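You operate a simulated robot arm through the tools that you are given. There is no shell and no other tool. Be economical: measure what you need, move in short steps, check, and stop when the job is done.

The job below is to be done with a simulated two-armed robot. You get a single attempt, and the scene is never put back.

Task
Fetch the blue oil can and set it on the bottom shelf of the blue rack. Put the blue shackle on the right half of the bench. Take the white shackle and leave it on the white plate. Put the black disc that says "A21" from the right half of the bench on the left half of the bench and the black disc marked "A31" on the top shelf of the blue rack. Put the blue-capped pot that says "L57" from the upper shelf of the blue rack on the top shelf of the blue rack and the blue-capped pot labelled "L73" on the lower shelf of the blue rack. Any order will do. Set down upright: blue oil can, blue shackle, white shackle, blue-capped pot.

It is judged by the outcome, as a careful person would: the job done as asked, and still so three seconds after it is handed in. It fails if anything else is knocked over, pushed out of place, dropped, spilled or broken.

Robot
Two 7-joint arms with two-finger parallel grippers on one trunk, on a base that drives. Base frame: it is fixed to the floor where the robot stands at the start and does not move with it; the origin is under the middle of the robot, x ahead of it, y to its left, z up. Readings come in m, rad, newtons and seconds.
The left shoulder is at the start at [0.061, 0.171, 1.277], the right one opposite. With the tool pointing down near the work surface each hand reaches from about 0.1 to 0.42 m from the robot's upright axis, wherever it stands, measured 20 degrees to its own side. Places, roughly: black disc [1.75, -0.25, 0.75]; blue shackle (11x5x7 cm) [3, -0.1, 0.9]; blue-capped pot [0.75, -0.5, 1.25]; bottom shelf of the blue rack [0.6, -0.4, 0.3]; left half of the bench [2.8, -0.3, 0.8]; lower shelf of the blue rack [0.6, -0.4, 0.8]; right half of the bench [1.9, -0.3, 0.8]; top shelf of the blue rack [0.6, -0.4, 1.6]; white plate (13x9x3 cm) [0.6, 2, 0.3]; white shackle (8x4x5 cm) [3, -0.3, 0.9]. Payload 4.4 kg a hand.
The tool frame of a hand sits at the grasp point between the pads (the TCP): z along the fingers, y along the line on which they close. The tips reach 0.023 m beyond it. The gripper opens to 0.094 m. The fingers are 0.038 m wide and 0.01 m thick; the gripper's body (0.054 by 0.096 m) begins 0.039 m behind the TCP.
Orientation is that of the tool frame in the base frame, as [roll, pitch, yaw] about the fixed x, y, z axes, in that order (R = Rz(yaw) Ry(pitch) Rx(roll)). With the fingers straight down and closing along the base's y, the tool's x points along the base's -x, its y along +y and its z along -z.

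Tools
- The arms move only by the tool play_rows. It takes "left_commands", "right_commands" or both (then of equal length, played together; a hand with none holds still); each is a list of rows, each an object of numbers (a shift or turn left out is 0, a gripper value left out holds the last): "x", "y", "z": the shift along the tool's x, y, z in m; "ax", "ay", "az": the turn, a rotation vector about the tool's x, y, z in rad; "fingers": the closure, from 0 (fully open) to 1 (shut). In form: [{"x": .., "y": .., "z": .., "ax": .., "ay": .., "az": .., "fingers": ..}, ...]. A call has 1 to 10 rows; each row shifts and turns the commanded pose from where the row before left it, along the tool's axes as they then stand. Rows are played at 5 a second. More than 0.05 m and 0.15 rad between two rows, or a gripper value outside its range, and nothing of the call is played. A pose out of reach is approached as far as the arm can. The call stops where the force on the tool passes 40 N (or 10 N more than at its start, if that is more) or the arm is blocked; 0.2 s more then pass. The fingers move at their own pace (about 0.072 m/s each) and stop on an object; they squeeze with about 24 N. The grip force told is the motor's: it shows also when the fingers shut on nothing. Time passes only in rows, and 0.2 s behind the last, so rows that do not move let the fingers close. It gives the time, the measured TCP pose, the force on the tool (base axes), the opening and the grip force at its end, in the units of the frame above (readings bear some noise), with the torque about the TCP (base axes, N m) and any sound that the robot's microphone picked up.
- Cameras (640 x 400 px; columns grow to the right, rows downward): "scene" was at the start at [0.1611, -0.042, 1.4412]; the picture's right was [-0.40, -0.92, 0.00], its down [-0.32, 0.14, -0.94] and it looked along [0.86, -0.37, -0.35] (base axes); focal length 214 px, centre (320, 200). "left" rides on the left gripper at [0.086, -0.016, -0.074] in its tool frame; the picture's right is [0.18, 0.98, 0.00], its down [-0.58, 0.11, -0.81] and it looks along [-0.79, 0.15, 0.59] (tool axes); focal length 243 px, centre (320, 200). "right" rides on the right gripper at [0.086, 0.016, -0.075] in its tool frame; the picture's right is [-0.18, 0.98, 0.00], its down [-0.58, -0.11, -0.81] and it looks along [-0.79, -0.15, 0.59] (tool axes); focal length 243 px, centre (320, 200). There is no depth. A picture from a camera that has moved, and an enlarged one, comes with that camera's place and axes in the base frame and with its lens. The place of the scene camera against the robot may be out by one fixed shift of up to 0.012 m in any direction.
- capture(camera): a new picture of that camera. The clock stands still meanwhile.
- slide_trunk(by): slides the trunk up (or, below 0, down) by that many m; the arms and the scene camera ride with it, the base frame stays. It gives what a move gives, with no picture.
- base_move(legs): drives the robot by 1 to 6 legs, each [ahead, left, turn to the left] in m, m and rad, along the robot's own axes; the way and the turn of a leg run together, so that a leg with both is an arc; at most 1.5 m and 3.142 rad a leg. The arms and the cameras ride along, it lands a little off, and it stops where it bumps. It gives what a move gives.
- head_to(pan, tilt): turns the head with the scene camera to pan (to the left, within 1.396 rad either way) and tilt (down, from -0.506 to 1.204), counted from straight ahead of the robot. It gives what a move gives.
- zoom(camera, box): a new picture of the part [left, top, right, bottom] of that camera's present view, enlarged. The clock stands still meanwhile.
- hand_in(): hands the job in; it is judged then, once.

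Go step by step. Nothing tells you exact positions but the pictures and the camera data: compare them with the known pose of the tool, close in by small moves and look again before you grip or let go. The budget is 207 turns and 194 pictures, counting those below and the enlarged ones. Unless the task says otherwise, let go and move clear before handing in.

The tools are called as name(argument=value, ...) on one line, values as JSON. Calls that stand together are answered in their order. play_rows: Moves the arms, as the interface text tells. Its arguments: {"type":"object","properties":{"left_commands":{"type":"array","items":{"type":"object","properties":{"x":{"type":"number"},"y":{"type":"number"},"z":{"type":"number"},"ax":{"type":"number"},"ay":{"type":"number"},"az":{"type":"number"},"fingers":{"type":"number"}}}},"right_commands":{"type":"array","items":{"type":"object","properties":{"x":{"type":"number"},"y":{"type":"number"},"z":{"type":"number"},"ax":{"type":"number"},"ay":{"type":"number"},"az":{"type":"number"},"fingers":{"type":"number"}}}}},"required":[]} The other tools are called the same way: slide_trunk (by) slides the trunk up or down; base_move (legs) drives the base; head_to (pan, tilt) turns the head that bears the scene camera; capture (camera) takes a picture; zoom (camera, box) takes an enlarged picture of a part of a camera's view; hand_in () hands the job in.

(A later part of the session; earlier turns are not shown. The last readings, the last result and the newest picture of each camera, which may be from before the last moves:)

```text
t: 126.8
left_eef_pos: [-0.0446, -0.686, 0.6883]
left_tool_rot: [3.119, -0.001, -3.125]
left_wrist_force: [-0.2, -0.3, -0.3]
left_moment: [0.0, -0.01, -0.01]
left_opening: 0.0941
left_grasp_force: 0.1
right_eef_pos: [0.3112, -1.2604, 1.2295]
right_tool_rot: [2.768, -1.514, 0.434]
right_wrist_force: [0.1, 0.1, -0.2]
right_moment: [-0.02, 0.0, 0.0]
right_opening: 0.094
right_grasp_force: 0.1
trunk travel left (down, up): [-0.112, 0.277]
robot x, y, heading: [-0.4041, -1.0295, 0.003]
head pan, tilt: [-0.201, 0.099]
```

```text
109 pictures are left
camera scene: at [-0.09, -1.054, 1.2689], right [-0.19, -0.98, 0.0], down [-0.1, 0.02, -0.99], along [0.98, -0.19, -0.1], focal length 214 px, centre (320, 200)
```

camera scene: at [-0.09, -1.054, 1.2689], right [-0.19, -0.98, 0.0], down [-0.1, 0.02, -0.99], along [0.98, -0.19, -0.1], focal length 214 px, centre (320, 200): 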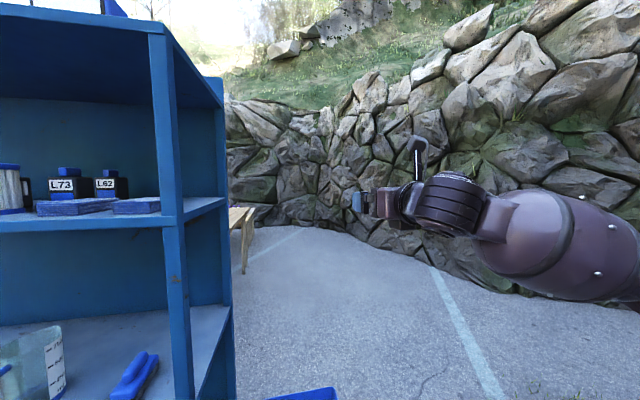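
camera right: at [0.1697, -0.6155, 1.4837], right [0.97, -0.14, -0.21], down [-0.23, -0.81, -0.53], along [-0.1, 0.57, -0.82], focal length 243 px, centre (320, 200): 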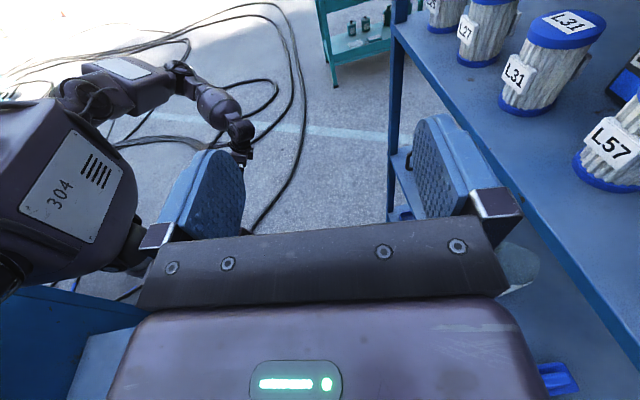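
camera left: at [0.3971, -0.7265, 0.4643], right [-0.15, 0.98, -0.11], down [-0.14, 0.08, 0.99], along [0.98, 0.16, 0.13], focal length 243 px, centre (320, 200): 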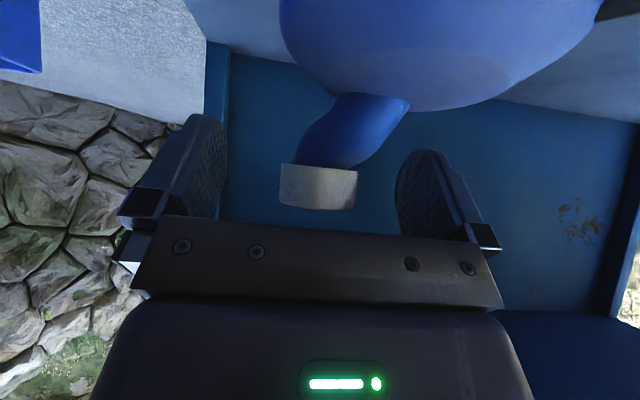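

The hand is horizontal and I can see L73 and L62 clearly behind the blue stack. I'll reposition for a 20° diagonal approach from front-right.

base_move(legs=[[0, 0.395, 0], [0, 0, 0.3]])

head_to(pan=-0.3, tilt=0.15)

capture(camera="scene")

capture(camera="right")

```text
t: 131.7
left_eef_pos: [-0.164, -0.202, 0.6882]
left_tool_rot: [3.12, -0.001, -2.828]
left_wrist_force: [-0.4, 0.6, -0.3]
left_moment: [-0.03, 0.0, 0.01]
left_opening: 0.0942
left_grasp_force: 0.1
right_eef_pos: [0.3466, -0.6473, 1.2287]
right_tool_rot: [2.756, -1.513, 0.743]
right_wrist_force: [-0.4, 0.8, 0.7]
right_moment: [-0.01, 0.02, -0.02]
right_opening: 0.0942
right_grasp_force: 0.0
trunk travel left (down, up): [-0.112, 0.277]
robot x, y, heading: [-0.4069, -0.6377, 0.3]
head pan, tilt: [-0.201, 0.099]
```

```text
t: 132.4
left_eef_pos: [-0.1635, -0.2024, 0.6881]
left_tool_rot: [3.119, -0.002, -2.827]
left_wrist_force: [-0.6, 0.1, -0.4]
left_moment: [0.03, -0.01, -0.01]
left_opening: 0.0939
left_grasp_force: 0.0
right_eef_pos: [0.3461, -0.6471, 1.2303]
right_tool_rot: [2.763, -1.513, 0.737]
right_wrist_force: [0.1, 0.1, 0.1]
right_moment: [-0.01, 0.03, 0.0]
right_opening: 0.0941
right_grasp_force: 0.1
trunk travel left (down, up): [-0.112, 0.277]
robot x, y, heading: [-0.4034, -0.638, 0.304]
head pan, tilt: [-0.3, 0.15]
```

```text
108 pictures are left
camera scene: at [-0.099, -0.5784, 1.2644], right [0.0, -1.0, 0.0], down [-0.15, 0.0, -0.99], along [0.99, 0.0, -0.15], focal length 214 px, centre (320, 200)
```

scene: 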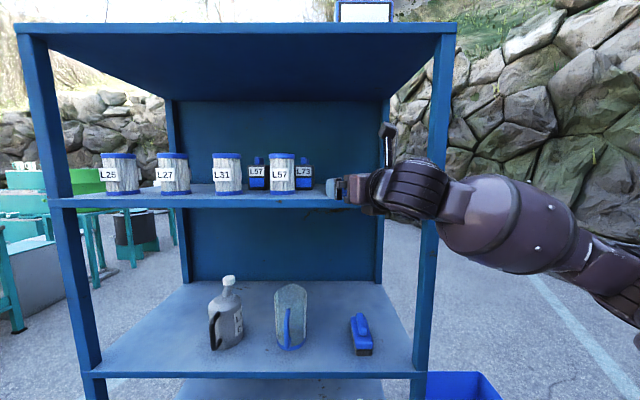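

```text
107 pictures are left
camera right: at [0.2869, -0.6862, 1.3204], right [0.34, -0.93, -0.16], down [-0.82, -0.2, -0.54], along [0.47, 0.32, -0.83], focal length 243 px, centre (320, 200)
```

right: 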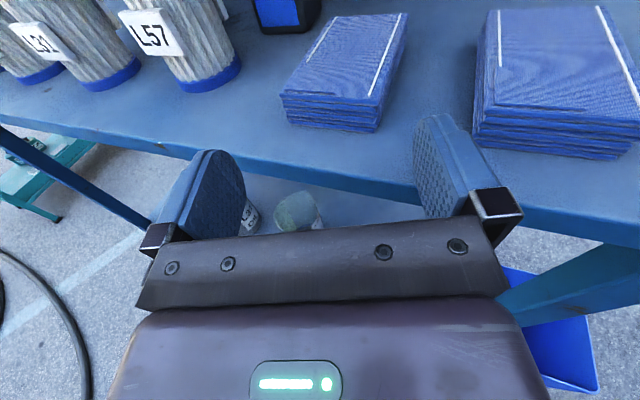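

The wrist dome would brush the blue stack at this height, so I'll pitch the hand about 25° down with the wrist higher. First I'll measure L73 more exactly.

zoom(camera="scene", box=[200, 130, 360, 220])

play_rows(right_commands=[{"x": 0.02, "ay": -0.1}, {"x": 0.02, "ay": -0.1}, {"x": 0.02, "ay": -0.1}, {"x": 0.02, "ay": -0.08}])

capture(camera="right")

capture(camera="scene")

```text
4.00 times, centred on (280, 175) of scene
camera zoom: at [-0.099, -0.5784, 1.2644], right [0.0, -1.0, 0.0], down [-0.15, 0.0, -0.99], along [0.99, 0.0, -0.15], focal length 858 px, centre (480, 300)
```

zoom: 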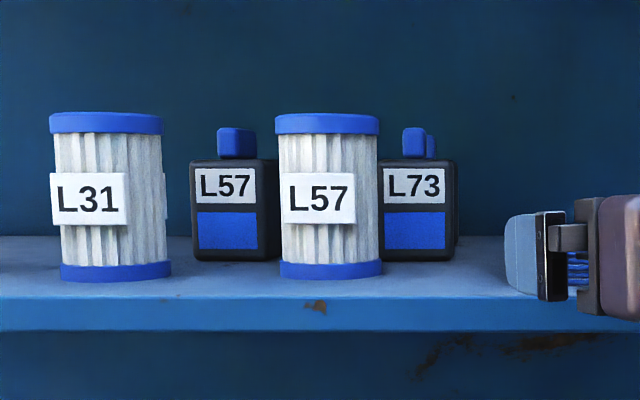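

```text
t: 133.4
left_eef_pos: [-0.1626, -0.2017, 0.6879]
left_tool_rot: [3.119, -0.001, -2.827]
left_wrist_force: [0.4, 0.1, -0.4]
left_moment: [0.02, 0.0, 0.01]
left_opening: 0.0941
left_grasp_force: 0.1
right_eef_pos: [0.3599, -0.6398, 1.3077]
right_tool_rot: [3.089, -1.136, 0.408]
right_wrist_force: [-1.6, 0.4, 0.8]
right_moment: [0.01, 0.01, -0.02]
right_opening: 0.0941
right_grasp_force: 0.1
trunk travel left (down, up): [-0.112, 0.277]
robot x, y, heading: [-0.4078, -0.6352, 0.301]
head pan, tilt: [-0.3, 0.15]
```

```text
105 pictures are left
camera right: at [0.3365, -0.6649, 1.4178], right [0.27, -0.95, -0.15], down [-0.95, -0.24, -0.19], along [0.15, 0.19, -0.97], focal length 243 px, centre (320, 200)
```

right: 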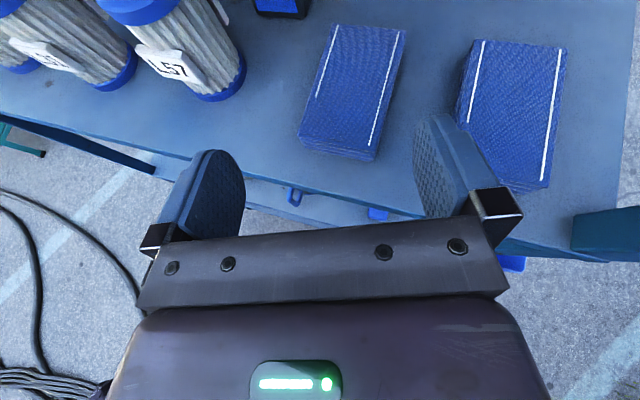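

```text
104 pictures are left
camera scene: at [-0.0992, -0.5782, 1.2644], right [0.0, -1.0, 0.0], down [-0.15, 0.0, -0.99], along [0.99, 0.0, -0.15], focal length 214 px, centre (320, 200)
```

scene: 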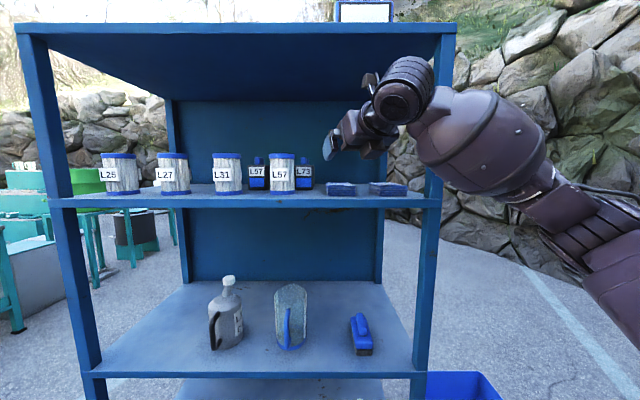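

From the wrist camera, L73's front face is at about (0.60, -0.505). I'll advance along the approach line at height and look again.

base_move(legs=[[0.16, 0.044, 0]])

capture(camera="right")

zoom(camera="scene", box=[200, 60, 480, 220])

```text
t: 135.0
left_eef_pos: [-0.0271, -0.1116, 0.6902]
left_tool_rot: [3.124, 0.011, -2.838]
left_wrist_force: [-0.3, -0.7, 0.6]
left_moment: [0.0, 0.01, -0.01]
left_opening: 0.0936
left_grasp_force: 0.1
right_eef_pos: [0.4788, -0.5581, 1.3201]
right_tool_rot: [3.061, -1.16, 0.42]
right_wrist_force: [0.3, -0.1, -0.4]
right_moment: [0.0, -0.02, 0.01]
right_opening: 0.0933
right_grasp_force: 0.1
trunk travel left (down, up): [-0.112, 0.277]
robot x, y, heading: [-0.2703, -0.5489, 0.289]
head pan, tilt: [-0.3, 0.15]
stopped in leg 1: the robot was blocked; the commanded pose is now the measured one
```

```text
103 pictures are left
camera right: at [0.4531, -0.5823, 1.4301], right [0.27, -0.95, -0.14], down [-0.95, -0.23, -0.21], along [0.17, 0.19, -0.97], focal length 243 px, centre (320, 200)
```

right: 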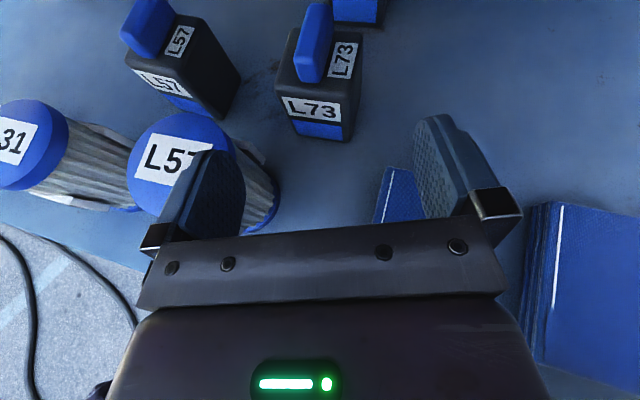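

```text
2.29 times, centred on (340, 140) of scene
camera zoom: at [0.0256, -0.4879, 1.2682], right [-0.01, -1.0, 0.0], down [-0.14, 0.0, -0.99], along [0.99, -0.01, -0.14], focal length 490 px, centre (274, 337)
```

zoom: 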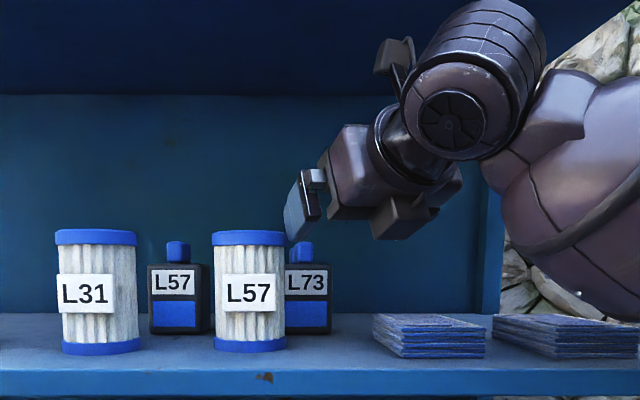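

The forearm slopes down and bumped the shelf or post. I'll back off, raise the trunk so the elbow rides higher, and lower the hand relative to it.

base_move(legs=[[-0.16, -0.02, 0]])

slide_trunk(by=0.12)

play_rows(right_commands=[{"x": -0.036, "z": 0.0165}, {"x": -0.036, "z": 0.0165}, {"x": -0.036, "z": 0.0165}])

capture(camera="scene")

```text
t: 136.4
left_eef_pos: [-0.1688, -0.1775, 0.6883]
left_tool_rot: [3.121, -0.001, -2.837]
left_wrist_force: [-0.2, 0.0, -0.4]
left_moment: [0.05, 0.0, 0.0]
left_opening: 0.094
left_grasp_force: 0.0
right_eef_pos: [0.3476, -0.6224, 1.3073]
right_tool_rot: [3.079, -1.14, 0.405]
right_wrist_force: [-0.9, 0.0, 0.3]
right_moment: [0.02, 0.03, -0.01]
right_opening: 0.094
right_grasp_force: 0.1
trunk travel left (down, up): [-0.112, 0.277]
robot x, y, heading: [-0.4119, -0.6122, 0.291]
head pan, tilt: [-0.3, 0.15]
```

```text
t: 137.9
left_eef_pos: [-0.1674, -0.1774, 0.8071]
left_tool_rot: [3.12, -0.004, -2.836]
left_wrist_force: [-0.7, 0.1, 0.1]
left_moment: [-0.02, 0.02, 0.02]
left_opening: 0.0941
left_grasp_force: 0.0
right_eef_pos: [0.3503, -0.6205, 1.4266]
right_tool_rot: [3.079, -1.139, 0.406]
right_wrist_force: [1.4, 0.2, 0.4]
right_moment: [0.0, -0.02, -0.01]
right_opening: 0.0941
right_grasp_force: 0.2
trunk travel left (down, up): [-0.232, 0.157]
robot x, y, heading: [-0.4141, -0.611, 0.291]
head pan, tilt: [-0.3, 0.15]
```

```text
t: 138.7
left_eef_pos: [-0.1679, -0.1773, 0.8074]
left_tool_rot: [3.119, -0.001, -2.837]
left_wrist_force: [0.1, 0.4, 0.1]
left_moment: [-0.03, 0.04, 0.02]
left_opening: 0.0938
left_grasp_force: 0.0
right_eef_pos: [0.3503, -0.6252, 1.31]
right_tool_rot: [3.082, -1.141, 0.404]
right_wrist_force: [0.8, -0.7, -0.2]
right_moment: [-0.03, -0.03, 0.04]
right_opening: 0.094
right_grasp_force: 0.0
trunk travel left (down, up): [-0.232, 0.157]
robot x, y, heading: [-0.4155, -0.6135, 0.294]
head pan, tilt: [-0.3, 0.15]
```

```text
101 pictures are left
camera scene: at [-0.2162, -0.5877, 1.402], right [-0.01, -1.0, 0.0], down [-0.15, 0.0, -0.99], along [0.99, -0.01, -0.15], focal length 214 px, centre (320, 200)
```

scene: 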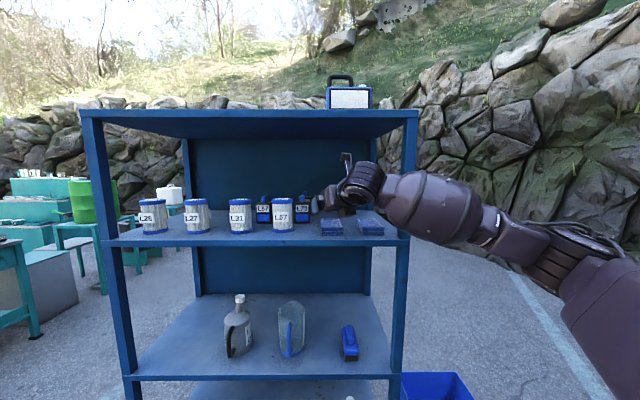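

The elbow sticks out sideways toward the post. I'll extend the arm forward instead of driving, which straightens it.

play_rows(right_commands=[{"x": 0.0168, "z": 0.0364}, {"x": 0.0168, "z": 0.0364}, {"x": 0.0168, "z": 0.0364}])

capture(camera="scene")

capture(camera="right")

```text
t: 139.5
left_eef_pos: [-0.1681, -0.1775, 0.8062]
left_tool_rot: [3.119, -0.003, -2.836]
left_wrist_force: [1.0, 0.6, -0.4]
left_moment: [-0.01, -0.04, 0.0]
left_opening: 0.094
left_grasp_force: 0.1
right_eef_pos: [0.4643, -0.5831, 1.3094]
right_tool_rot: [3.075, -1.141, 0.41]
right_wrist_force: [0.5, -0.2, 0.4]
right_moment: [-0.03, 0.01, 0.02]
right_opening: 0.094
right_grasp_force: 0.0
trunk travel left (down, up): [-0.232, 0.157]
robot x, y, heading: [-0.4172, -0.6112, 0.292]
head pan, tilt: [-0.3, 0.15]
```

```text
100 pictures are left
camera scene: at [-0.216, -0.5864, 1.4019], right [-0.01, -1.0, 0.0], down [-0.15, 0.0, -0.99], along [0.99, -0.01, -0.15], focal length 214 px, centre (320, 200)
```

scene: 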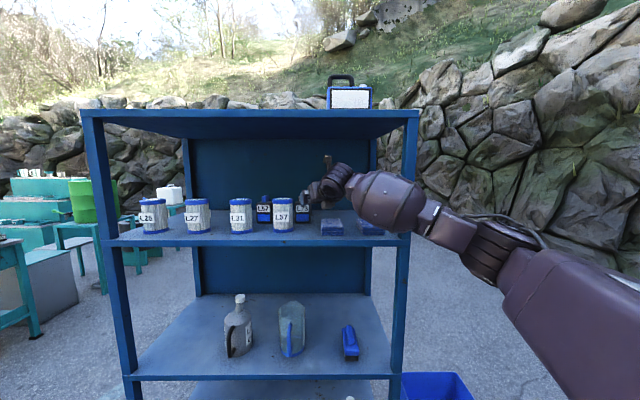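

```text
99 pictures are left
camera right: at [0.4396, -0.6073, 1.4186], right [0.27, -0.95, -0.14], down [-0.95, -0.24, -0.2], along [0.15, 0.19, -0.97], focal length 243 px, centre (320, 200)
```

right: 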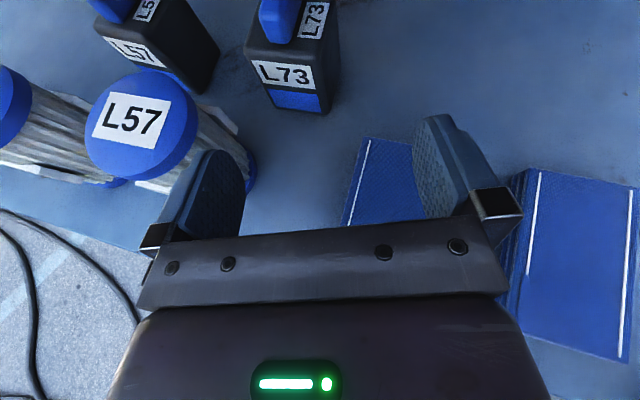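

The arm reaches much further this way. L73's centre is at about (0.60, -0.507) with its top at z≈1.26, and filter L57 is at (0.479, -0.454). I'll go over the filters' height, turn a bit more left, then come down onto the pot.

play_rows(right_commands=[{"x": 0.033, "z": -0.015}, {"ax": 0.082, "az": -0.037}, {}])

base_move(legs=[[0.09, 0.0, 0]])

capture(camera="right")

capture(camera="scene")

```text
t: 140.3
left_eef_pos: [-0.169, -0.1767, 0.8075]
left_tool_rot: [3.118, -0.002, -2.837]
left_wrist_force: [-1.1, 0.0, 0.0]
left_moment: [-0.03, 0.01, -0.02]
left_opening: 0.0937
left_grasp_force: 0.0
right_eef_pos: [0.4615, -0.5829, 1.3452]
right_tool_rot: [3.078, -1.138, 0.496]
right_wrist_force: [0.0, -0.5, 0.0]
right_moment: [0.0, 0.03, 0.01]
right_opening: 0.0939
right_grasp_force: 0.0
trunk travel left (down, up): [-0.232, 0.157]
robot x, y, heading: [-0.4167, -0.6119, 0.294]
head pan, tilt: [-0.3, 0.15]
```

```text
t: 141.4
left_eef_pos: [-0.0819, -0.1511, 0.8083]
left_tool_rot: [3.12, -0.004, -2.834]
left_wrist_force: [0.4, -0.1, -0.5]
left_moment: [0.01, 0.02, 0.0]
left_opening: 0.0941
left_grasp_force: 0.1
right_eef_pos: [0.5491, -0.5562, 1.3446]
right_tool_rot: [3.081, -1.138, 0.496]
right_wrist_force: [-0.4, 0.3, -0.2]
right_moment: [0.02, -0.01, 0.01]
right_opening: 0.0939
right_grasp_force: 0.1
trunk travel left (down, up): [-0.232, 0.157]
robot x, y, heading: [-0.3294, -0.5867, 0.295]
head pan, tilt: [-0.3, 0.15]
```

```text
98 pictures are left
camera right: at [0.5279, -0.5828, 1.4551], right [0.35, -0.93, -0.14], down [-0.93, -0.32, -0.19], along [0.13, 0.2, -0.97], focal length 243 px, centre (320, 200)
```

right: 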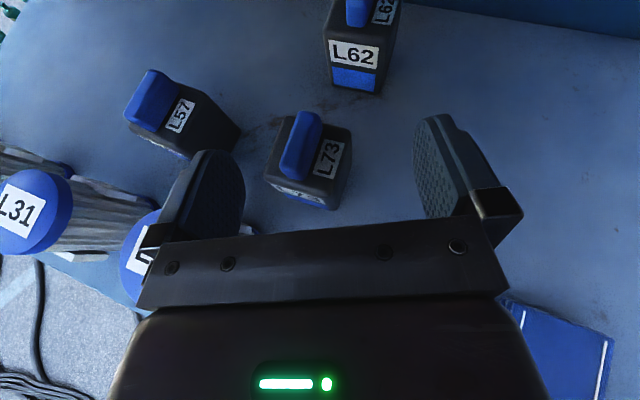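

```text
97 pictures are left
camera scene: at [-0.1298, -0.5609, 1.4021], right [-0.01, -1.0, 0.0], down [-0.15, 0.0, -0.99], along [0.99, -0.01, -0.15], focal length 214 px, centre (320, 200)
```

scene: 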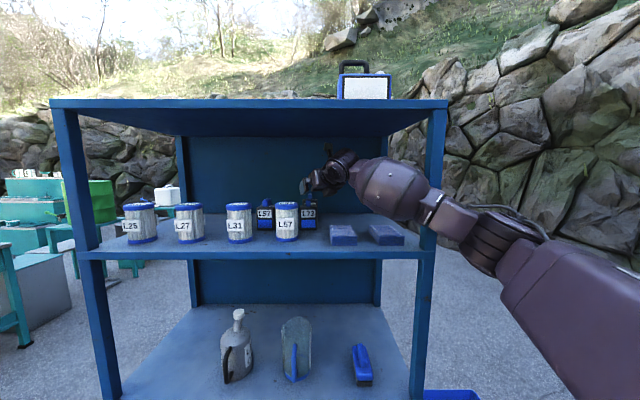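

A clear top view: L73's top face spans x 0.565–0.612 and y -0.487 to -0.553, so its centre is at about (0.589, -0.52). I'll move above it.

play_rows(right_commands=[{"x": 0.0097, "y": -0.0092, "z": 0.0209}, {"x": 0.0097, "y": -0.0092, "z": 0.0209}, {}])

capture(camera="right")

```text
t: 142.2
left_eef_pos: [-0.083, -0.1505, 0.8076]
left_tool_rot: [3.119, -0.001, -2.837]
left_wrist_force: [0.1, 0.0, 0.1]
left_moment: [0.03, -0.03, 0.0]
left_opening: 0.094
left_grasp_force: 0.0
right_eef_pos: [0.5827, -0.522, 1.3445]
right_tool_rot: [3.077, -1.14, 0.494]
right_wrist_force: [-0.2, 0.1, 0.2]
right_moment: [0.05, 0.0, -0.02]
right_opening: 0.0938
right_grasp_force: 0.1
trunk travel left (down, up): [-0.232, 0.157]
robot x, y, heading: [-0.3299, -0.5837, 0.297]
head pan, tilt: [-0.3, 0.15]
```

```text
96 pictures are left
camera right: at [0.5613, -0.5482, 1.4557], right [0.35, -0.93, -0.14], down [-0.93, -0.32, -0.2], along [0.14, 0.2, -0.97], focal length 243 px, centre (320, 200)
```

right: 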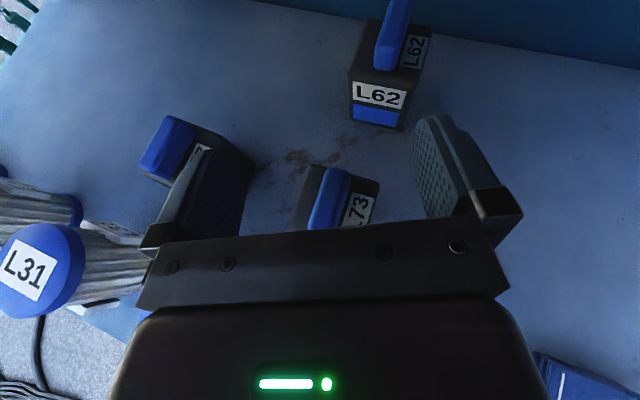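

I'm aligned over L73, so I'll descend slowly.

play_rows(right_commands=[{"x": -0.021, "z": 0.0105, "y": -0.002}, {"x": -0.021, "z": 0.0105}, {"x": -0.021, "z": 0.0105}, {}])

capture(camera="right")

zoom(camera="scene", box=[200, 130, 480, 290])

```text
t: 143.2
left_eef_pos: [-0.0824, -0.1508, 0.8069]
left_tool_rot: [3.12, -0.001, -2.835]
left_wrist_force: [0.5, -0.8, 0.2]
left_moment: [-0.02, 0.0, -0.02]
left_opening: 0.0941
left_grasp_force: 0.0
right_eef_pos: [0.5851, -0.518, 1.2735]
right_tool_rot: [3.079, -1.14, 0.496]
right_wrist_force: [0.4, 0.7, 0.0]
right_moment: [0.02, -0.02, 0.01]
right_opening: 0.0939
right_grasp_force: 0.0
trunk travel left (down, up): [-0.232, 0.157]
robot x, y, heading: [-0.3247, -0.5864, 0.29]
head pan, tilt: [-0.3, 0.15]
```

```text
95 pictures are left
camera right: at [0.5632, -0.5454, 1.3847], right [0.35, -0.93, -0.14], down [-0.93, -0.32, -0.2], along [0.14, 0.2, -0.97], focal length 243 px, centre (320, 200)
```

right: 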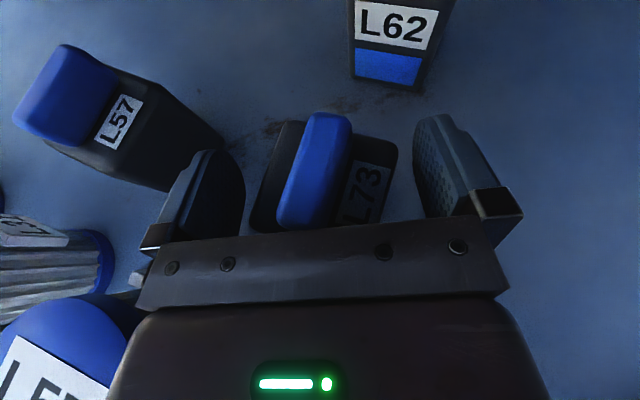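

```text
2.29 times, centred on (340, 210) of scene
camera zoom: at [-0.1309, -0.5611, 1.4022], right [-0.01, -1.0, 0.0], down [-0.15, 0.0, -0.99], along [0.99, -0.01, -0.15], focal length 490 px, centre (274, 177)
```

zoom: 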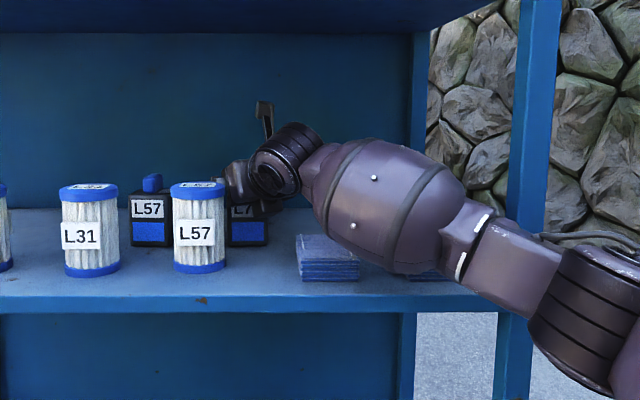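

play_rows(right_commands=[{"x": -0.013, "z": 0.006, "y": -0.001}, {"x": -0.012, "z": 0.0055}, {}])

zoom(camera="scene", box=[200, 130, 480, 290])

```text
t: 144.1
left_eef_pos: [-0.0833, -0.1513, 0.8074]
left_tool_rot: [3.119, -0.002, -2.835]
left_wrist_force: [-0.4, 0.4, 0.1]
left_moment: [0.0, 0.04, 0.02]
left_opening: 0.0941
left_grasp_force: 0.0
right_eef_pos: [0.584, -0.5185, 1.2455]
right_tool_rot: [3.079, -1.139, 0.495]
right_wrist_force: [-0.2, 0.6, -0.1]
right_moment: [0.03, 0.02, 0.01]
right_opening: 0.0938
right_grasp_force: 0.1
trunk travel left (down, up): [-0.232, 0.157]
robot x, y, heading: [-0.3247, -0.5889, 0.29]
head pan, tilt: [-0.3, 0.15]
```

```text
2.29 times, centred on (340, 210) of scene
camera zoom: at [-0.1307, -0.5611, 1.4021], right [-0.01, -1.0, 0.0], down [-0.15, 0.0, -0.99], along [0.99, -0.01, -0.15], focal length 490 px, centre (274, 177)
```

zoom: 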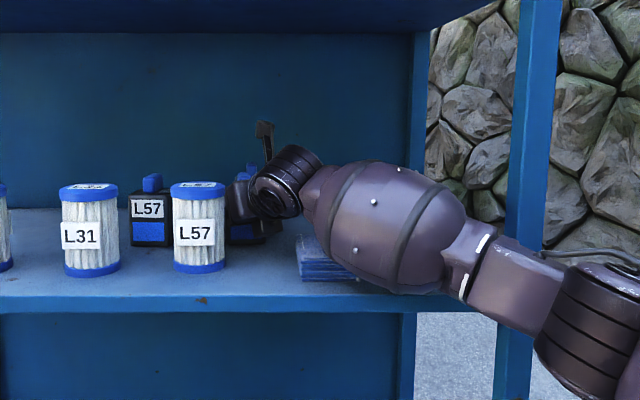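

Tracking is clean. Closing on the pot.

play_rows(right_commands=[{"fingers": 1}, {"fingers": 1}, {"fingers": 1}, {"fingers": 1}])

play_rows(right_commands=[{"x": 0.0091, "z": -0.0042}, {"x": 0.0091, "z": -0.0042}, {}])

capture(camera="right")

```text
t: 145.1
left_eef_pos: [-0.0826, -0.1512, 0.8085]
left_tool_rot: [3.119, -0.002, -2.833]
left_wrist_force: [-0.1, 0.4, 0.5]
left_moment: [0.02, -0.01, 0.0]
left_opening: 0.0942
left_grasp_force: 0.0
right_eef_pos: [0.5829, -0.5194, 1.2473]
right_tool_rot: [3.078, -1.139, 0.496]
right_wrist_force: [-0.1, 1.3, 1.1]
right_moment: [0.1, 0.11, -0.04]
right_opening: 0.0601
right_grasp_force: 24.1
trunk travel left (down, up): [-0.232, 0.157]
robot x, y, heading: [-0.3284, -0.587, 0.297]
head pan, tilt: [-0.3, 0.15]
```

```text
t: 145.8
left_eef_pos: [-0.0823, -0.1517, 0.8073]
left_tool_rot: [3.119, -0.002, -2.836]
left_wrist_force: [-0.3, -0.5, -0.4]
left_moment: [0.03, -0.01, 0.02]
left_opening: 0.0941
left_grasp_force: 0.1
right_eef_pos: [0.5842, -0.5192, 1.2662]
right_tool_rot: [3.078, -1.141, 0.495]
right_wrist_force: [0.2, -0.5, -1.7]
right_moment: [0.0, 0.03, 0.02]
right_opening: 0.06
right_grasp_force: 23.7
trunk travel left (down, up): [-0.232, 0.157]
robot x, y, heading: [-0.3284, -0.588, 0.296]
head pan, tilt: [-0.3, 0.15]
```

```text
92 pictures are left
camera right: at [0.5628, -0.5452, 1.3764], right [0.35, -0.93, -0.14], down [-0.93, -0.32, -0.19], along [0.13, 0.2, -0.97], focal length 243 px, centre (320, 200)
```

right: 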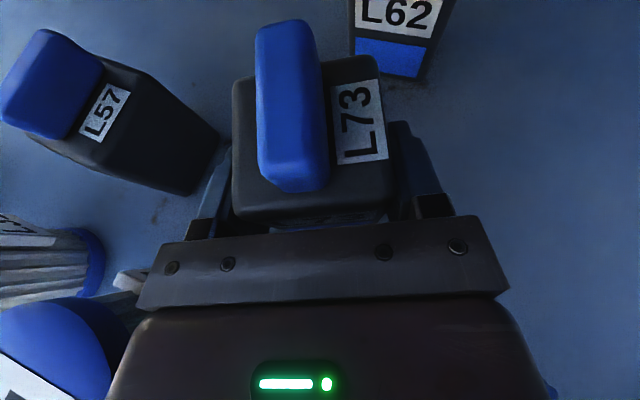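

L73 is held with a 60 mm opening, aligned and light. I'll lift it clear and back out.

play_rows(right_commands=[{"x": 0.0205, "z": -0.0094}, {"x": 0.0205, "z": -0.0094}, {"x": 0.0205, "z": -0.0094}, {"x": 0.0205, "z": -0.0094}, {}])

base_move(legs=[[-0.12, -0.015, 0]])

capture(camera="scene")

```text
t: 147.1
left_eef_pos: [-0.0817, -0.1507, 0.8067]
left_tool_rot: [3.12, -0.001, -2.836]
left_wrist_force: [-0.3, 0.3, 0.8]
left_moment: [-0.03, -0.01, 0.03]
left_opening: 0.0941
left_grasp_force: 0.1
right_eef_pos: [0.5843, -0.5153, 1.3559]
right_tool_rot: [3.079, -1.137, 0.495]
right_wrist_force: [-0.6, -0.8, -3.4]
right_moment: [-0.01, 0.04, 0.03]
right_opening: 0.0602
right_grasp_force: 23.9
trunk travel left (down, up): [-0.232, 0.157]
robot x, y, heading: [-0.3262, -0.5871, 0.294]
head pan, tilt: [-0.3, 0.15]
```

```text
t: 148.5
left_eef_pos: [-0.186, -0.2028, 0.8063]
left_tool_rot: [3.118, -0.005, -2.844]
left_wrist_force: [0.4, -0.5, 0.6]
left_moment: [-0.01, 0.04, 0.03]
left_opening: 0.094
left_grasp_force: 0.1
right_eef_pos: [0.477, -0.5715, 1.3562]
right_tool_rot: [3.079, -1.14, 0.49]
right_wrist_force: [0.4, -0.9, -2.7]
right_moment: [-0.02, 0.01, 0.01]
right_opening: 0.06
right_grasp_force: 24.3
trunk travel left (down, up): [-0.232, 0.157]
robot x, y, heading: [-0.4345, -0.6351, 0.29]
head pan, tilt: [-0.3, 0.15]
stopped in leg 1: the robot was blocked; the commanded pose is now the measured one
```

```text
91 pictures are left
camera scene: at [-0.2359, -0.6127, 1.4018], right [-0.01, -1.0, 0.0], down [-0.15, 0.0, -0.99], along [0.99, -0.01, -0.15], focal length 214 px, centre (320, 200)
```

scene: 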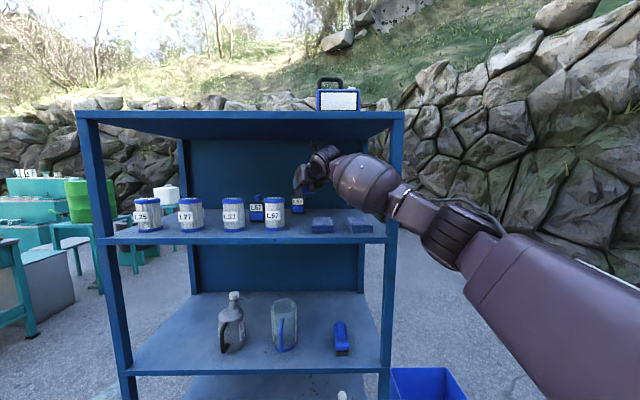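

The base touched the bench behind, so I'll retract the arm instead. Then I'll square up and move left toward the free spot on the lower shelf at y≈-0.1.

play_rows(right_commands=[{"x": -0.0168, "z": -0.0364}, {"x": -0.0168, "z": -0.0364}, {"x": -0.0168, "z": -0.0364}, {"x": -0.0168, "z": -0.0364}, {}])

base_move(legs=[[0.0, 0, -0.29], [0, 0.76, 0]])

slide_trunk(by=-0.18)

head_to(pan=-0.3, tilt=0.3)

capture(camera="scene")

```text
t: 149.7
left_eef_pos: [-0.1859, -0.2031, 0.8074]
left_tool_rot: [3.12, -0.002, -2.842]
left_wrist_force: [0.4, 0.9, 0.6]
left_moment: [0.01, 0.03, 0.01]
left_opening: 0.0941
left_grasp_force: 0.0
right_eef_pos: [0.3322, -0.6381, 1.3573]
right_tool_rot: [3.08, -1.139, 0.489]
right_wrist_force: [-0.5, 0.8, -1.8]
right_moment: [-0.02, 0.02, -0.03]
right_opening: 0.0598
right_grasp_force: 24.0
trunk travel left (down, up): [-0.232, 0.157]
robot x, y, heading: [-0.433, -0.6357, 0.288]
head pan, tilt: [-0.3, 0.15]
```

```text
t: 157.7
left_eef_pos: [-0.0754, 0.472, 0.807]
left_tool_rot: [3.119, -0.001, -3.128]
left_wrist_force: [-0.5, 0.5, 0.5]
left_moment: [0.04, 0.02, 0.01]
left_opening: 0.094
left_grasp_force: 0.0
right_eef_pos: [0.2991, -0.0918, 1.3585]
right_tool_rot: [3.079, -1.141, 0.204]
right_wrist_force: [0.4, 0.0, -2.6]
right_moment: [0.0, 0.03, -0.02]
right_opening: 0.0599
right_grasp_force: 24.3
trunk travel left (down, up): [-0.232, 0.157]
robot x, y, heading: [-0.4329, 0.1273, 0.003]
head pan, tilt: [-0.3, 0.15]
```

```text
t: 159.7
left_eef_pos: [-0.0748, 0.4727, 0.6288]
left_tool_rot: [3.119, 0.0, -3.128]
left_wrist_force: [0.1, -0.8, 0.0]
left_moment: [-0.04, 0.03, -0.03]
left_opening: 0.0939
left_grasp_force: 0.2
right_eef_pos: [0.2989, -0.0928, 1.18]
right_tool_rot: [3.079, -1.146, 0.202]
right_wrist_force: [0.1, -0.2, -1.7]
right_moment: [-0.01, 0.06, 0.03]
right_opening: 0.06
right_grasp_force: 24.7
trunk travel left (down, up): [-0.052, 0.337]
robot x, y, heading: [-0.433, 0.1231, 0.002]
head pan, tilt: [-0.3, 0.15]
```

```text
t: 160.4
left_eef_pos: [-0.0755, 0.4718, 0.6263]
left_tool_rot: [3.119, -0.001, -3.128]
left_wrist_force: [0.1, -0.1, 0.1]
left_moment: [-0.01, 0.03, -0.01]
left_opening: 0.094
left_grasp_force: 0.1
right_eef_pos: [0.2982, -0.092, 1.1787]
right_tool_rot: [3.08, -1.14, 0.203]
right_wrist_force: [0.6, 0.1, -2.3]
right_moment: [0.02, 0.0, 0.0]
right_opening: 0.0599
right_grasp_force: 23.8
trunk travel left (down, up): [-0.052, 0.337]
robot x, y, heading: [-0.4339, 0.1242, 0.002]
head pan, tilt: [-0.3, 0.3]
```

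```text
90 pictures are left
camera scene: at [-0.067, 0.0943, 1.1744], right [-0.29, -0.96, 0.0], down [-0.28, 0.09, -0.96], along [0.91, -0.28, -0.3], focal length 214 px, centre (320, 200)
```

scene: 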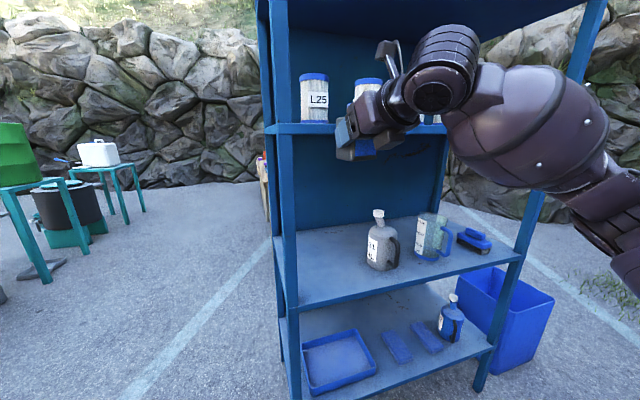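

I'm in front of the free spot. Now I'll lower the arm to lower-shelf height.

play_rows(right_commands=[{"x": -0.0427, "z": 0.0197}, {"x": -0.0427, "z": 0.0197}, {"x": -0.0427, "z": 0.0197}, {"x": -0.0427, "z": 0.0197}, {"x": -0.0427, "z": 0.0197}, {"x": -0.0427, "z": 0.0197}, {"x": -0.036, "z": 0.0166}, {}])

capture(camera="scene")

capture(camera="right")

```text
t: 162.2
left_eef_pos: [-0.0749, 0.4727, 0.627]
left_tool_rot: [3.118, -0.002, -3.127]
left_wrist_force: [0.1, -0.1, 0.5]
left_moment: [0.03, 0.0, 0.02]
left_opening: 0.0937
left_grasp_force: 0.0
right_eef_pos: [0.3013, -0.1003, 0.8577]
right_tool_rot: [3.08, -1.143, 0.204]
right_wrist_force: [-0.6, 0.4, -2.5]
right_moment: [0.0, 0.03, 0.0]
right_opening: 0.0599
right_grasp_force: 24.2
trunk travel left (down, up): [-0.052, 0.337]
robot x, y, heading: [-0.4366, 0.1329, 0.001]
head pan, tilt: [-0.3, 0.3]
```

```text
89 pictures are left
camera scene: at [-0.0672, 0.0943, 1.1746], right [-0.29, -0.96, 0.0], down [-0.28, 0.09, -0.96], along [0.91, -0.28, -0.3], focal length 214 px, centre (320, 200)
```

scene: 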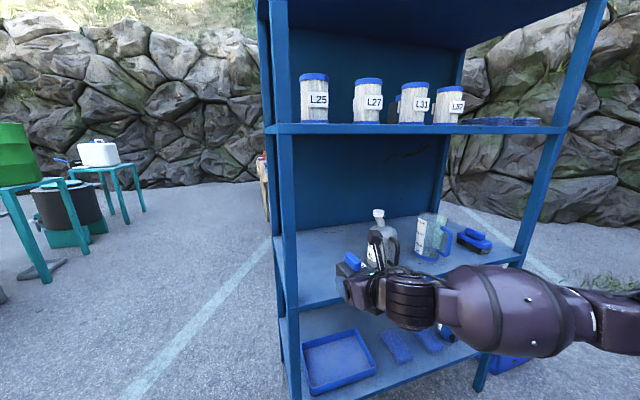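

```text
88 pictures are left
camera right: at [0.2733, -0.1192, 0.9675], right [0.07, -0.99, -0.14], down [-0.98, -0.04, -0.2], along [0.19, 0.15, -0.97], focal length 243 px, centre (320, 200)
```

right: 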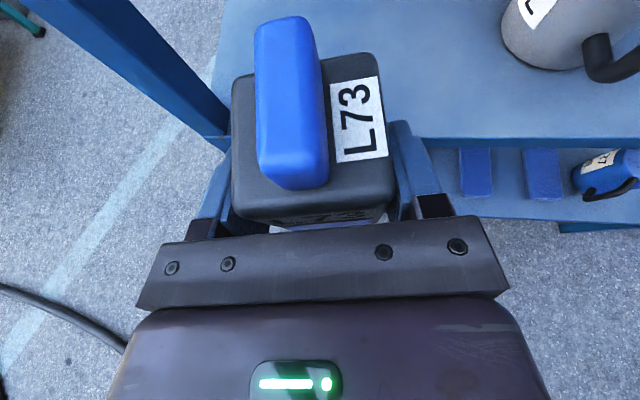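

The pot is about 4 cm above the shelf level. I'll drive in 17 cm.

base_move(legs=[[0.17, -0.012, 0]])

capture(camera="right")

capture(camera="scene")

```text
t: 163.7
left_eef_pos: [0.094, 0.4604, 0.6261]
left_tool_rot: [3.119, -0.003, -3.127]
left_wrist_force: [0.2, -0.2, 0.3]
left_moment: [0.0, -0.01, -0.05]
left_opening: 0.0941
left_grasp_force: 0.1
right_eef_pos: [0.4702, -0.1115, 0.8573]
right_tool_rot: [3.081, -1.142, 0.204]
right_wrist_force: [0.4, -0.2, -2.9]
right_moment: [0.01, -0.02, 0.01]
right_opening: 0.0598
right_grasp_force: 23.9
trunk travel left (down, up): [-0.052, 0.337]
robot x, y, heading: [-0.2666, 0.1177, 0.004]
head pan, tilt: [-0.3, 0.3]
```

```text
87 pictures are left
camera right: at [0.443, -0.1302, 0.967], right [0.07, -0.99, -0.14], down [-0.98, -0.04, -0.2], along [0.19, 0.15, -0.97], focal length 243 px, centre (320, 200)
```

right: 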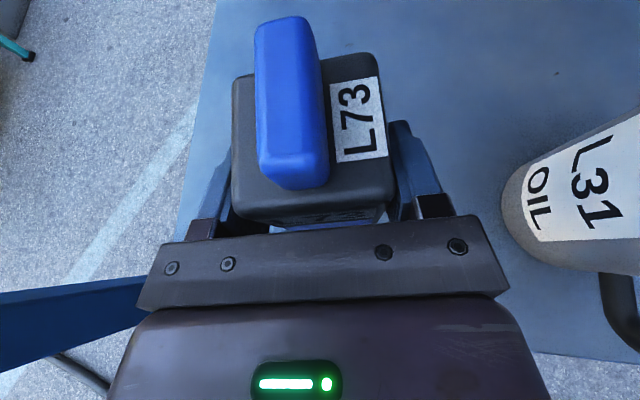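

```text
86 pictures are left
camera scene: at [0.1026, 0.083, 1.1742], right [-0.29, -0.96, 0.0], down [-0.28, 0.09, -0.96], along [0.91, -0.28, -0.3], focal length 214 px, centre (320, 200)
```

scene: 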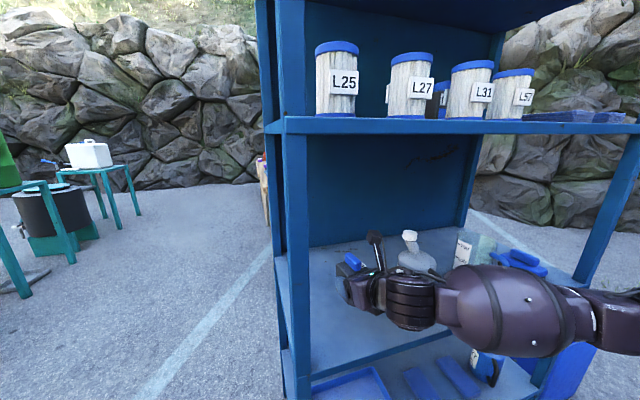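

The pot is over the shelf with room all round. Lowering until contact.

play_rows(right_commands=[{"x": -0.0091, "z": 0.0042}, {"x": -0.0091, "z": 0.0042}, {"x": -0.0064, "z": 0.0029}, {"x": -0.0045, "z": 0.0021}, {}])

play_rows(right_commands=[{"x": -0.0036, "z": 0.0017}, {"x": -0.0036, "z": 0.0017}, {}])

```text
t: 164.9
left_eef_pos: [0.093, 0.4614, 0.6273]
left_tool_rot: [3.121, -0.004, -3.127]
left_wrist_force: [-1.3, 0.0, -0.4]
left_moment: [0.0, -0.03, 0.01]
left_opening: 0.0937
left_grasp_force: 0.0
right_eef_pos: [0.4714, -0.1118, 0.825]
right_tool_rot: [3.078, -1.139, 0.205]
right_wrist_force: [0.2, -0.5, -1.5]
right_moment: [-0.01, 0.03, -0.02]
right_opening: 0.0599
right_grasp_force: 24.1
trunk travel left (down, up): [-0.052, 0.337]
robot x, y, heading: [-0.2653, 0.1168, 0.005]
head pan, tilt: [-0.3, 0.3]
```

```text
t: 165.7
left_eef_pos: [0.0943, 0.4606, 0.6275]
left_tool_rot: [3.118, -0.003, -3.128]
left_wrist_force: [0.0, 0.3, 0.6]
left_moment: [-0.01, -0.01, 0.02]
left_opening: 0.094
left_grasp_force: 0.0
right_eef_pos: [0.4705, -0.1128, 0.8165]
right_tool_rot: [3.079, -1.141, 0.205]
right_wrist_force: [-1.0, 0.3, -2.1]
right_moment: [0.0, 0.05, 0.0]
right_opening: 0.0599
right_grasp_force: 24.1
trunk travel left (down, up): [-0.052, 0.337]
robot x, y, heading: [-0.2623, 0.1152, 0.001]
head pan, tilt: [-0.3, 0.3]
```

play_rows(right_commands=[{"x": -0.0036, "z": 0.0017}, {"x": -0.0036, "z": 0.0017}, {}])

play_rows(right_commands=[{"x": -0.0027, "z": 0.0013}, {}])

capture(camera="scene")

```text
t: 166.5
left_eef_pos: [0.0936, 0.4606, 0.6275]
left_tool_rot: [3.119, -0.003, -3.127]
left_wrist_force: [0.1, 0.3, -0.2]
left_moment: [0.0, -0.01, -0.03]
left_opening: 0.0941
left_grasp_force: 0.1
right_eef_pos: [0.4713, -0.1131, 0.8093]
right_tool_rot: [3.078, -1.142, 0.204]
right_wrist_force: [-0.3, 0.3, -0.8]
right_moment: [-0.02, 0.06, 0.02]
right_opening: 0.0599
right_grasp_force: 23.8
trunk travel left (down, up): [-0.052, 0.337]
robot x, y, heading: [-0.2639, 0.1127, 0.006]
head pan, tilt: [-0.3, 0.3]
```

```text
t: 167.1
left_eef_pos: [0.0938, 0.4607, 0.6277]
left_tool_rot: [3.119, -0.004, -3.127]
left_wrist_force: [0.4, -1.3, 0.2]
left_moment: [0.02, -0.01, -0.03]
left_opening: 0.0943
left_grasp_force: 0.0
right_eef_pos: [0.4702, -0.1126, 0.8048]
right_tool_rot: [3.081, -1.141, 0.205]
right_wrist_force: [-0.3, -0.6, -2.3]
right_moment: [-0.04, 0.01, 0.0]
right_opening: 0.06
right_grasp_force: 24.3
trunk travel left (down, up): [-0.052, 0.337]
robot x, y, heading: [-0.2652, 0.1115, 0.001]
head pan, tilt: [-0.3, 0.3]
```

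```text
85 pictures are left
camera scene: at [0.1021, 0.0831, 1.1744], right [-0.29, -0.96, 0.0], down [-0.28, 0.09, -0.96], along [0.91, -0.28, -0.3], focal length 214 px, centre (320, 200)
```

scene: 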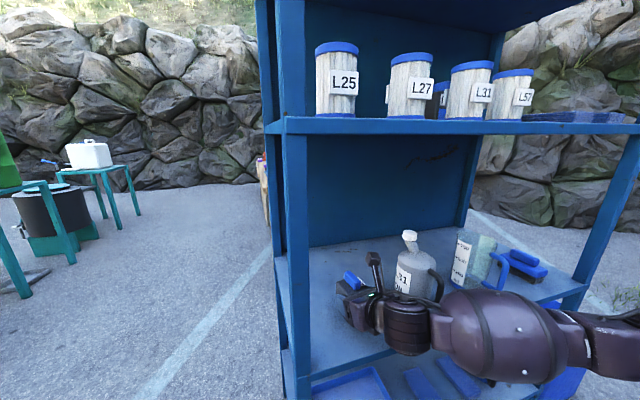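

play_rows(right_commands=[{"x": -0.0036, "z": 0.0017}, {"x": -0.0018, "z": 0.0008}, {}])

play_rows(right_commands=[{"x": -0.0036, "z": 0.0017}, {}])

play_rows(right_commands=[{"x": -0.0036, "z": 0.0017}, {}])

```text
t: 167.9
left_eef_pos: [0.0928, 0.4617, 0.6278]
left_tool_rot: [3.118, -0.004, -3.128]
left_wrist_force: [-0.8, 0.4, 0.3]
left_moment: [0.0, 0.01, 0.02]
left_opening: 0.0943
left_grasp_force: 0.1
right_eef_pos: [0.4703, -0.1125, 0.8001]
right_tool_rot: [3.081, -1.143, 0.204]
right_wrist_force: [-0.7, -1.2, -1.8]
right_moment: [0.01, 0.01, 0.01]
right_opening: 0.0598
right_grasp_force: 24.2
trunk travel left (down, up): [-0.052, 0.337]
robot x, y, heading: [-0.2696, 0.1139, -0.002]
head pan, tilt: [-0.3, 0.3]
```

```text
t: 168.5
left_eef_pos: [0.0922, 0.4603, 0.6276]
left_tool_rot: [3.119, -0.003, -3.128]
left_wrist_force: [0.5, 0.3, 0.3]
left_moment: [0.01, -0.01, -0.04]
left_opening: 0.0938
left_grasp_force: 0.1
right_eef_pos: [0.4708, -0.114, 0.7971]
right_tool_rot: [3.082, -1.144, 0.203]
right_wrist_force: [1.0, 0.2, 2.3]
right_moment: [0.06, 0.13, 0.0]
right_opening: 0.0597
right_grasp_force: 24.3
trunk travel left (down, up): [-0.052, 0.337]
robot x, y, heading: [-0.2689, 0.1171, -0.005]
head pan, tilt: [-0.3, 0.3]
```

```text
t: 169.1
left_eef_pos: [0.0924, 0.4619, 0.6293]
left_tool_rot: [3.119, -0.001, -3.128]
left_wrist_force: [0.0, 0.5, -0.2]
left_moment: [-0.01, 0.01, 0.0]
left_opening: 0.0941
left_grasp_force: 0.0
right_eef_pos: [0.4714, -0.1131, 0.797]
right_tool_rot: [3.078, -1.149, 0.209]
right_wrist_force: [-1.8, -2.3, 20.7]
right_moment: [0.53, 0.59, 0.08]
right_opening: 0.0597
right_grasp_force: 23.3
trunk travel left (down, up): [-0.052, 0.337]
robot x, y, heading: [-0.268, 0.1119, 0.005]
head pan, tilt: [-0.3, 0.3]
```

Contact. I'll ease off, open and back out.

play_rows(right_commands=[{"x": 0.0036, "z": -0.0017}, {"fingers": 0}, {"fingers": 0}, {"fingers": 0}])

base_move(legs=[[-0.17, 0, 0]])

capture(camera="right")

capture(camera="scene")

```text
t: 170.1
left_eef_pos: [0.0944, 0.4601, 0.6275]
left_tool_rot: [3.118, -0.002, -3.126]
left_wrist_force: [0.0, -0.1, -0.6]
left_moment: [0.02, -0.02, -0.04]
left_opening: 0.094
left_grasp_force: 0.1
right_eef_pos: [0.472, -0.1128, 0.7965]
right_tool_rot: [3.079, -1.141, 0.203]
right_wrist_force: [-0.9, -0.3, -0.3]
right_moment: [-0.02, 0.02, 0.02]
right_opening: 0.094
right_grasp_force: 0.1
trunk travel left (down, up): [-0.052, 0.337]
robot x, y, heading: [-0.2671, 0.1151, 0.003]
head pan, tilt: [-0.3, 0.3]
```

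```text
t: 171.5
left_eef_pos: [-0.0768, 0.4603, 0.6271]
left_tool_rot: [3.119, 0.0, -3.128]
left_wrist_force: [-0.1, -0.3, 0.2]
left_moment: [-0.01, -0.01, -0.01]
left_opening: 0.094
left_grasp_force: 0.0
right_eef_pos: [0.3003, -0.1133, 0.7979]
right_tool_rot: [3.08, -1.144, 0.206]
right_wrist_force: [0.1, -0.2, 0.4]
right_moment: [0.0, 0.01, -0.02]
right_opening: 0.0937
right_grasp_force: 0.0
trunk travel left (down, up): [-0.052, 0.337]
robot x, y, heading: [-0.4332, 0.1147, 0.004]
head pan, tilt: [-0.3, 0.3]
```

```text
84 pictures are left
camera right: at [0.2729, -0.1316, 0.9069], right [0.07, -0.99, -0.14], down [-0.98, -0.04, -0.2], along [0.19, 0.15, -0.97], focal length 243 px, centre (320, 200)
```

right: 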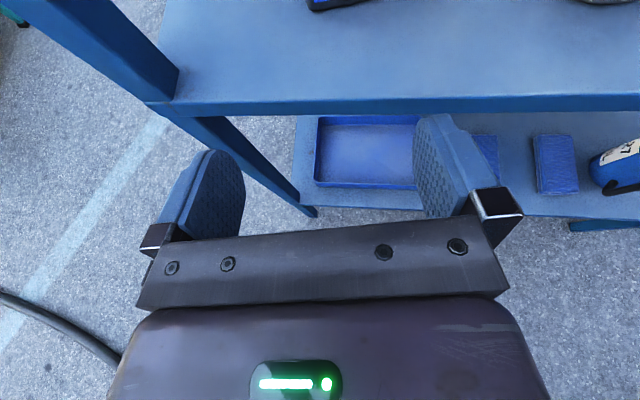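

```text
83 pictures are left
camera scene: at [-0.0687, 0.0828, 1.1746], right [-0.29, -0.96, 0.0], down [-0.28, 0.09, -0.96], along [0.91, -0.28, -0.3], focal length 214 px, centre (320, 200)
```

scene: 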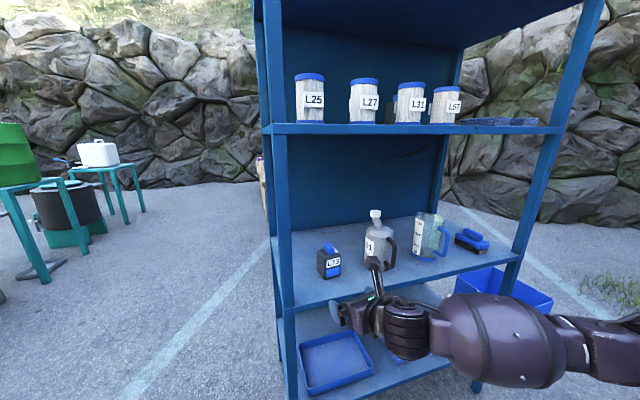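

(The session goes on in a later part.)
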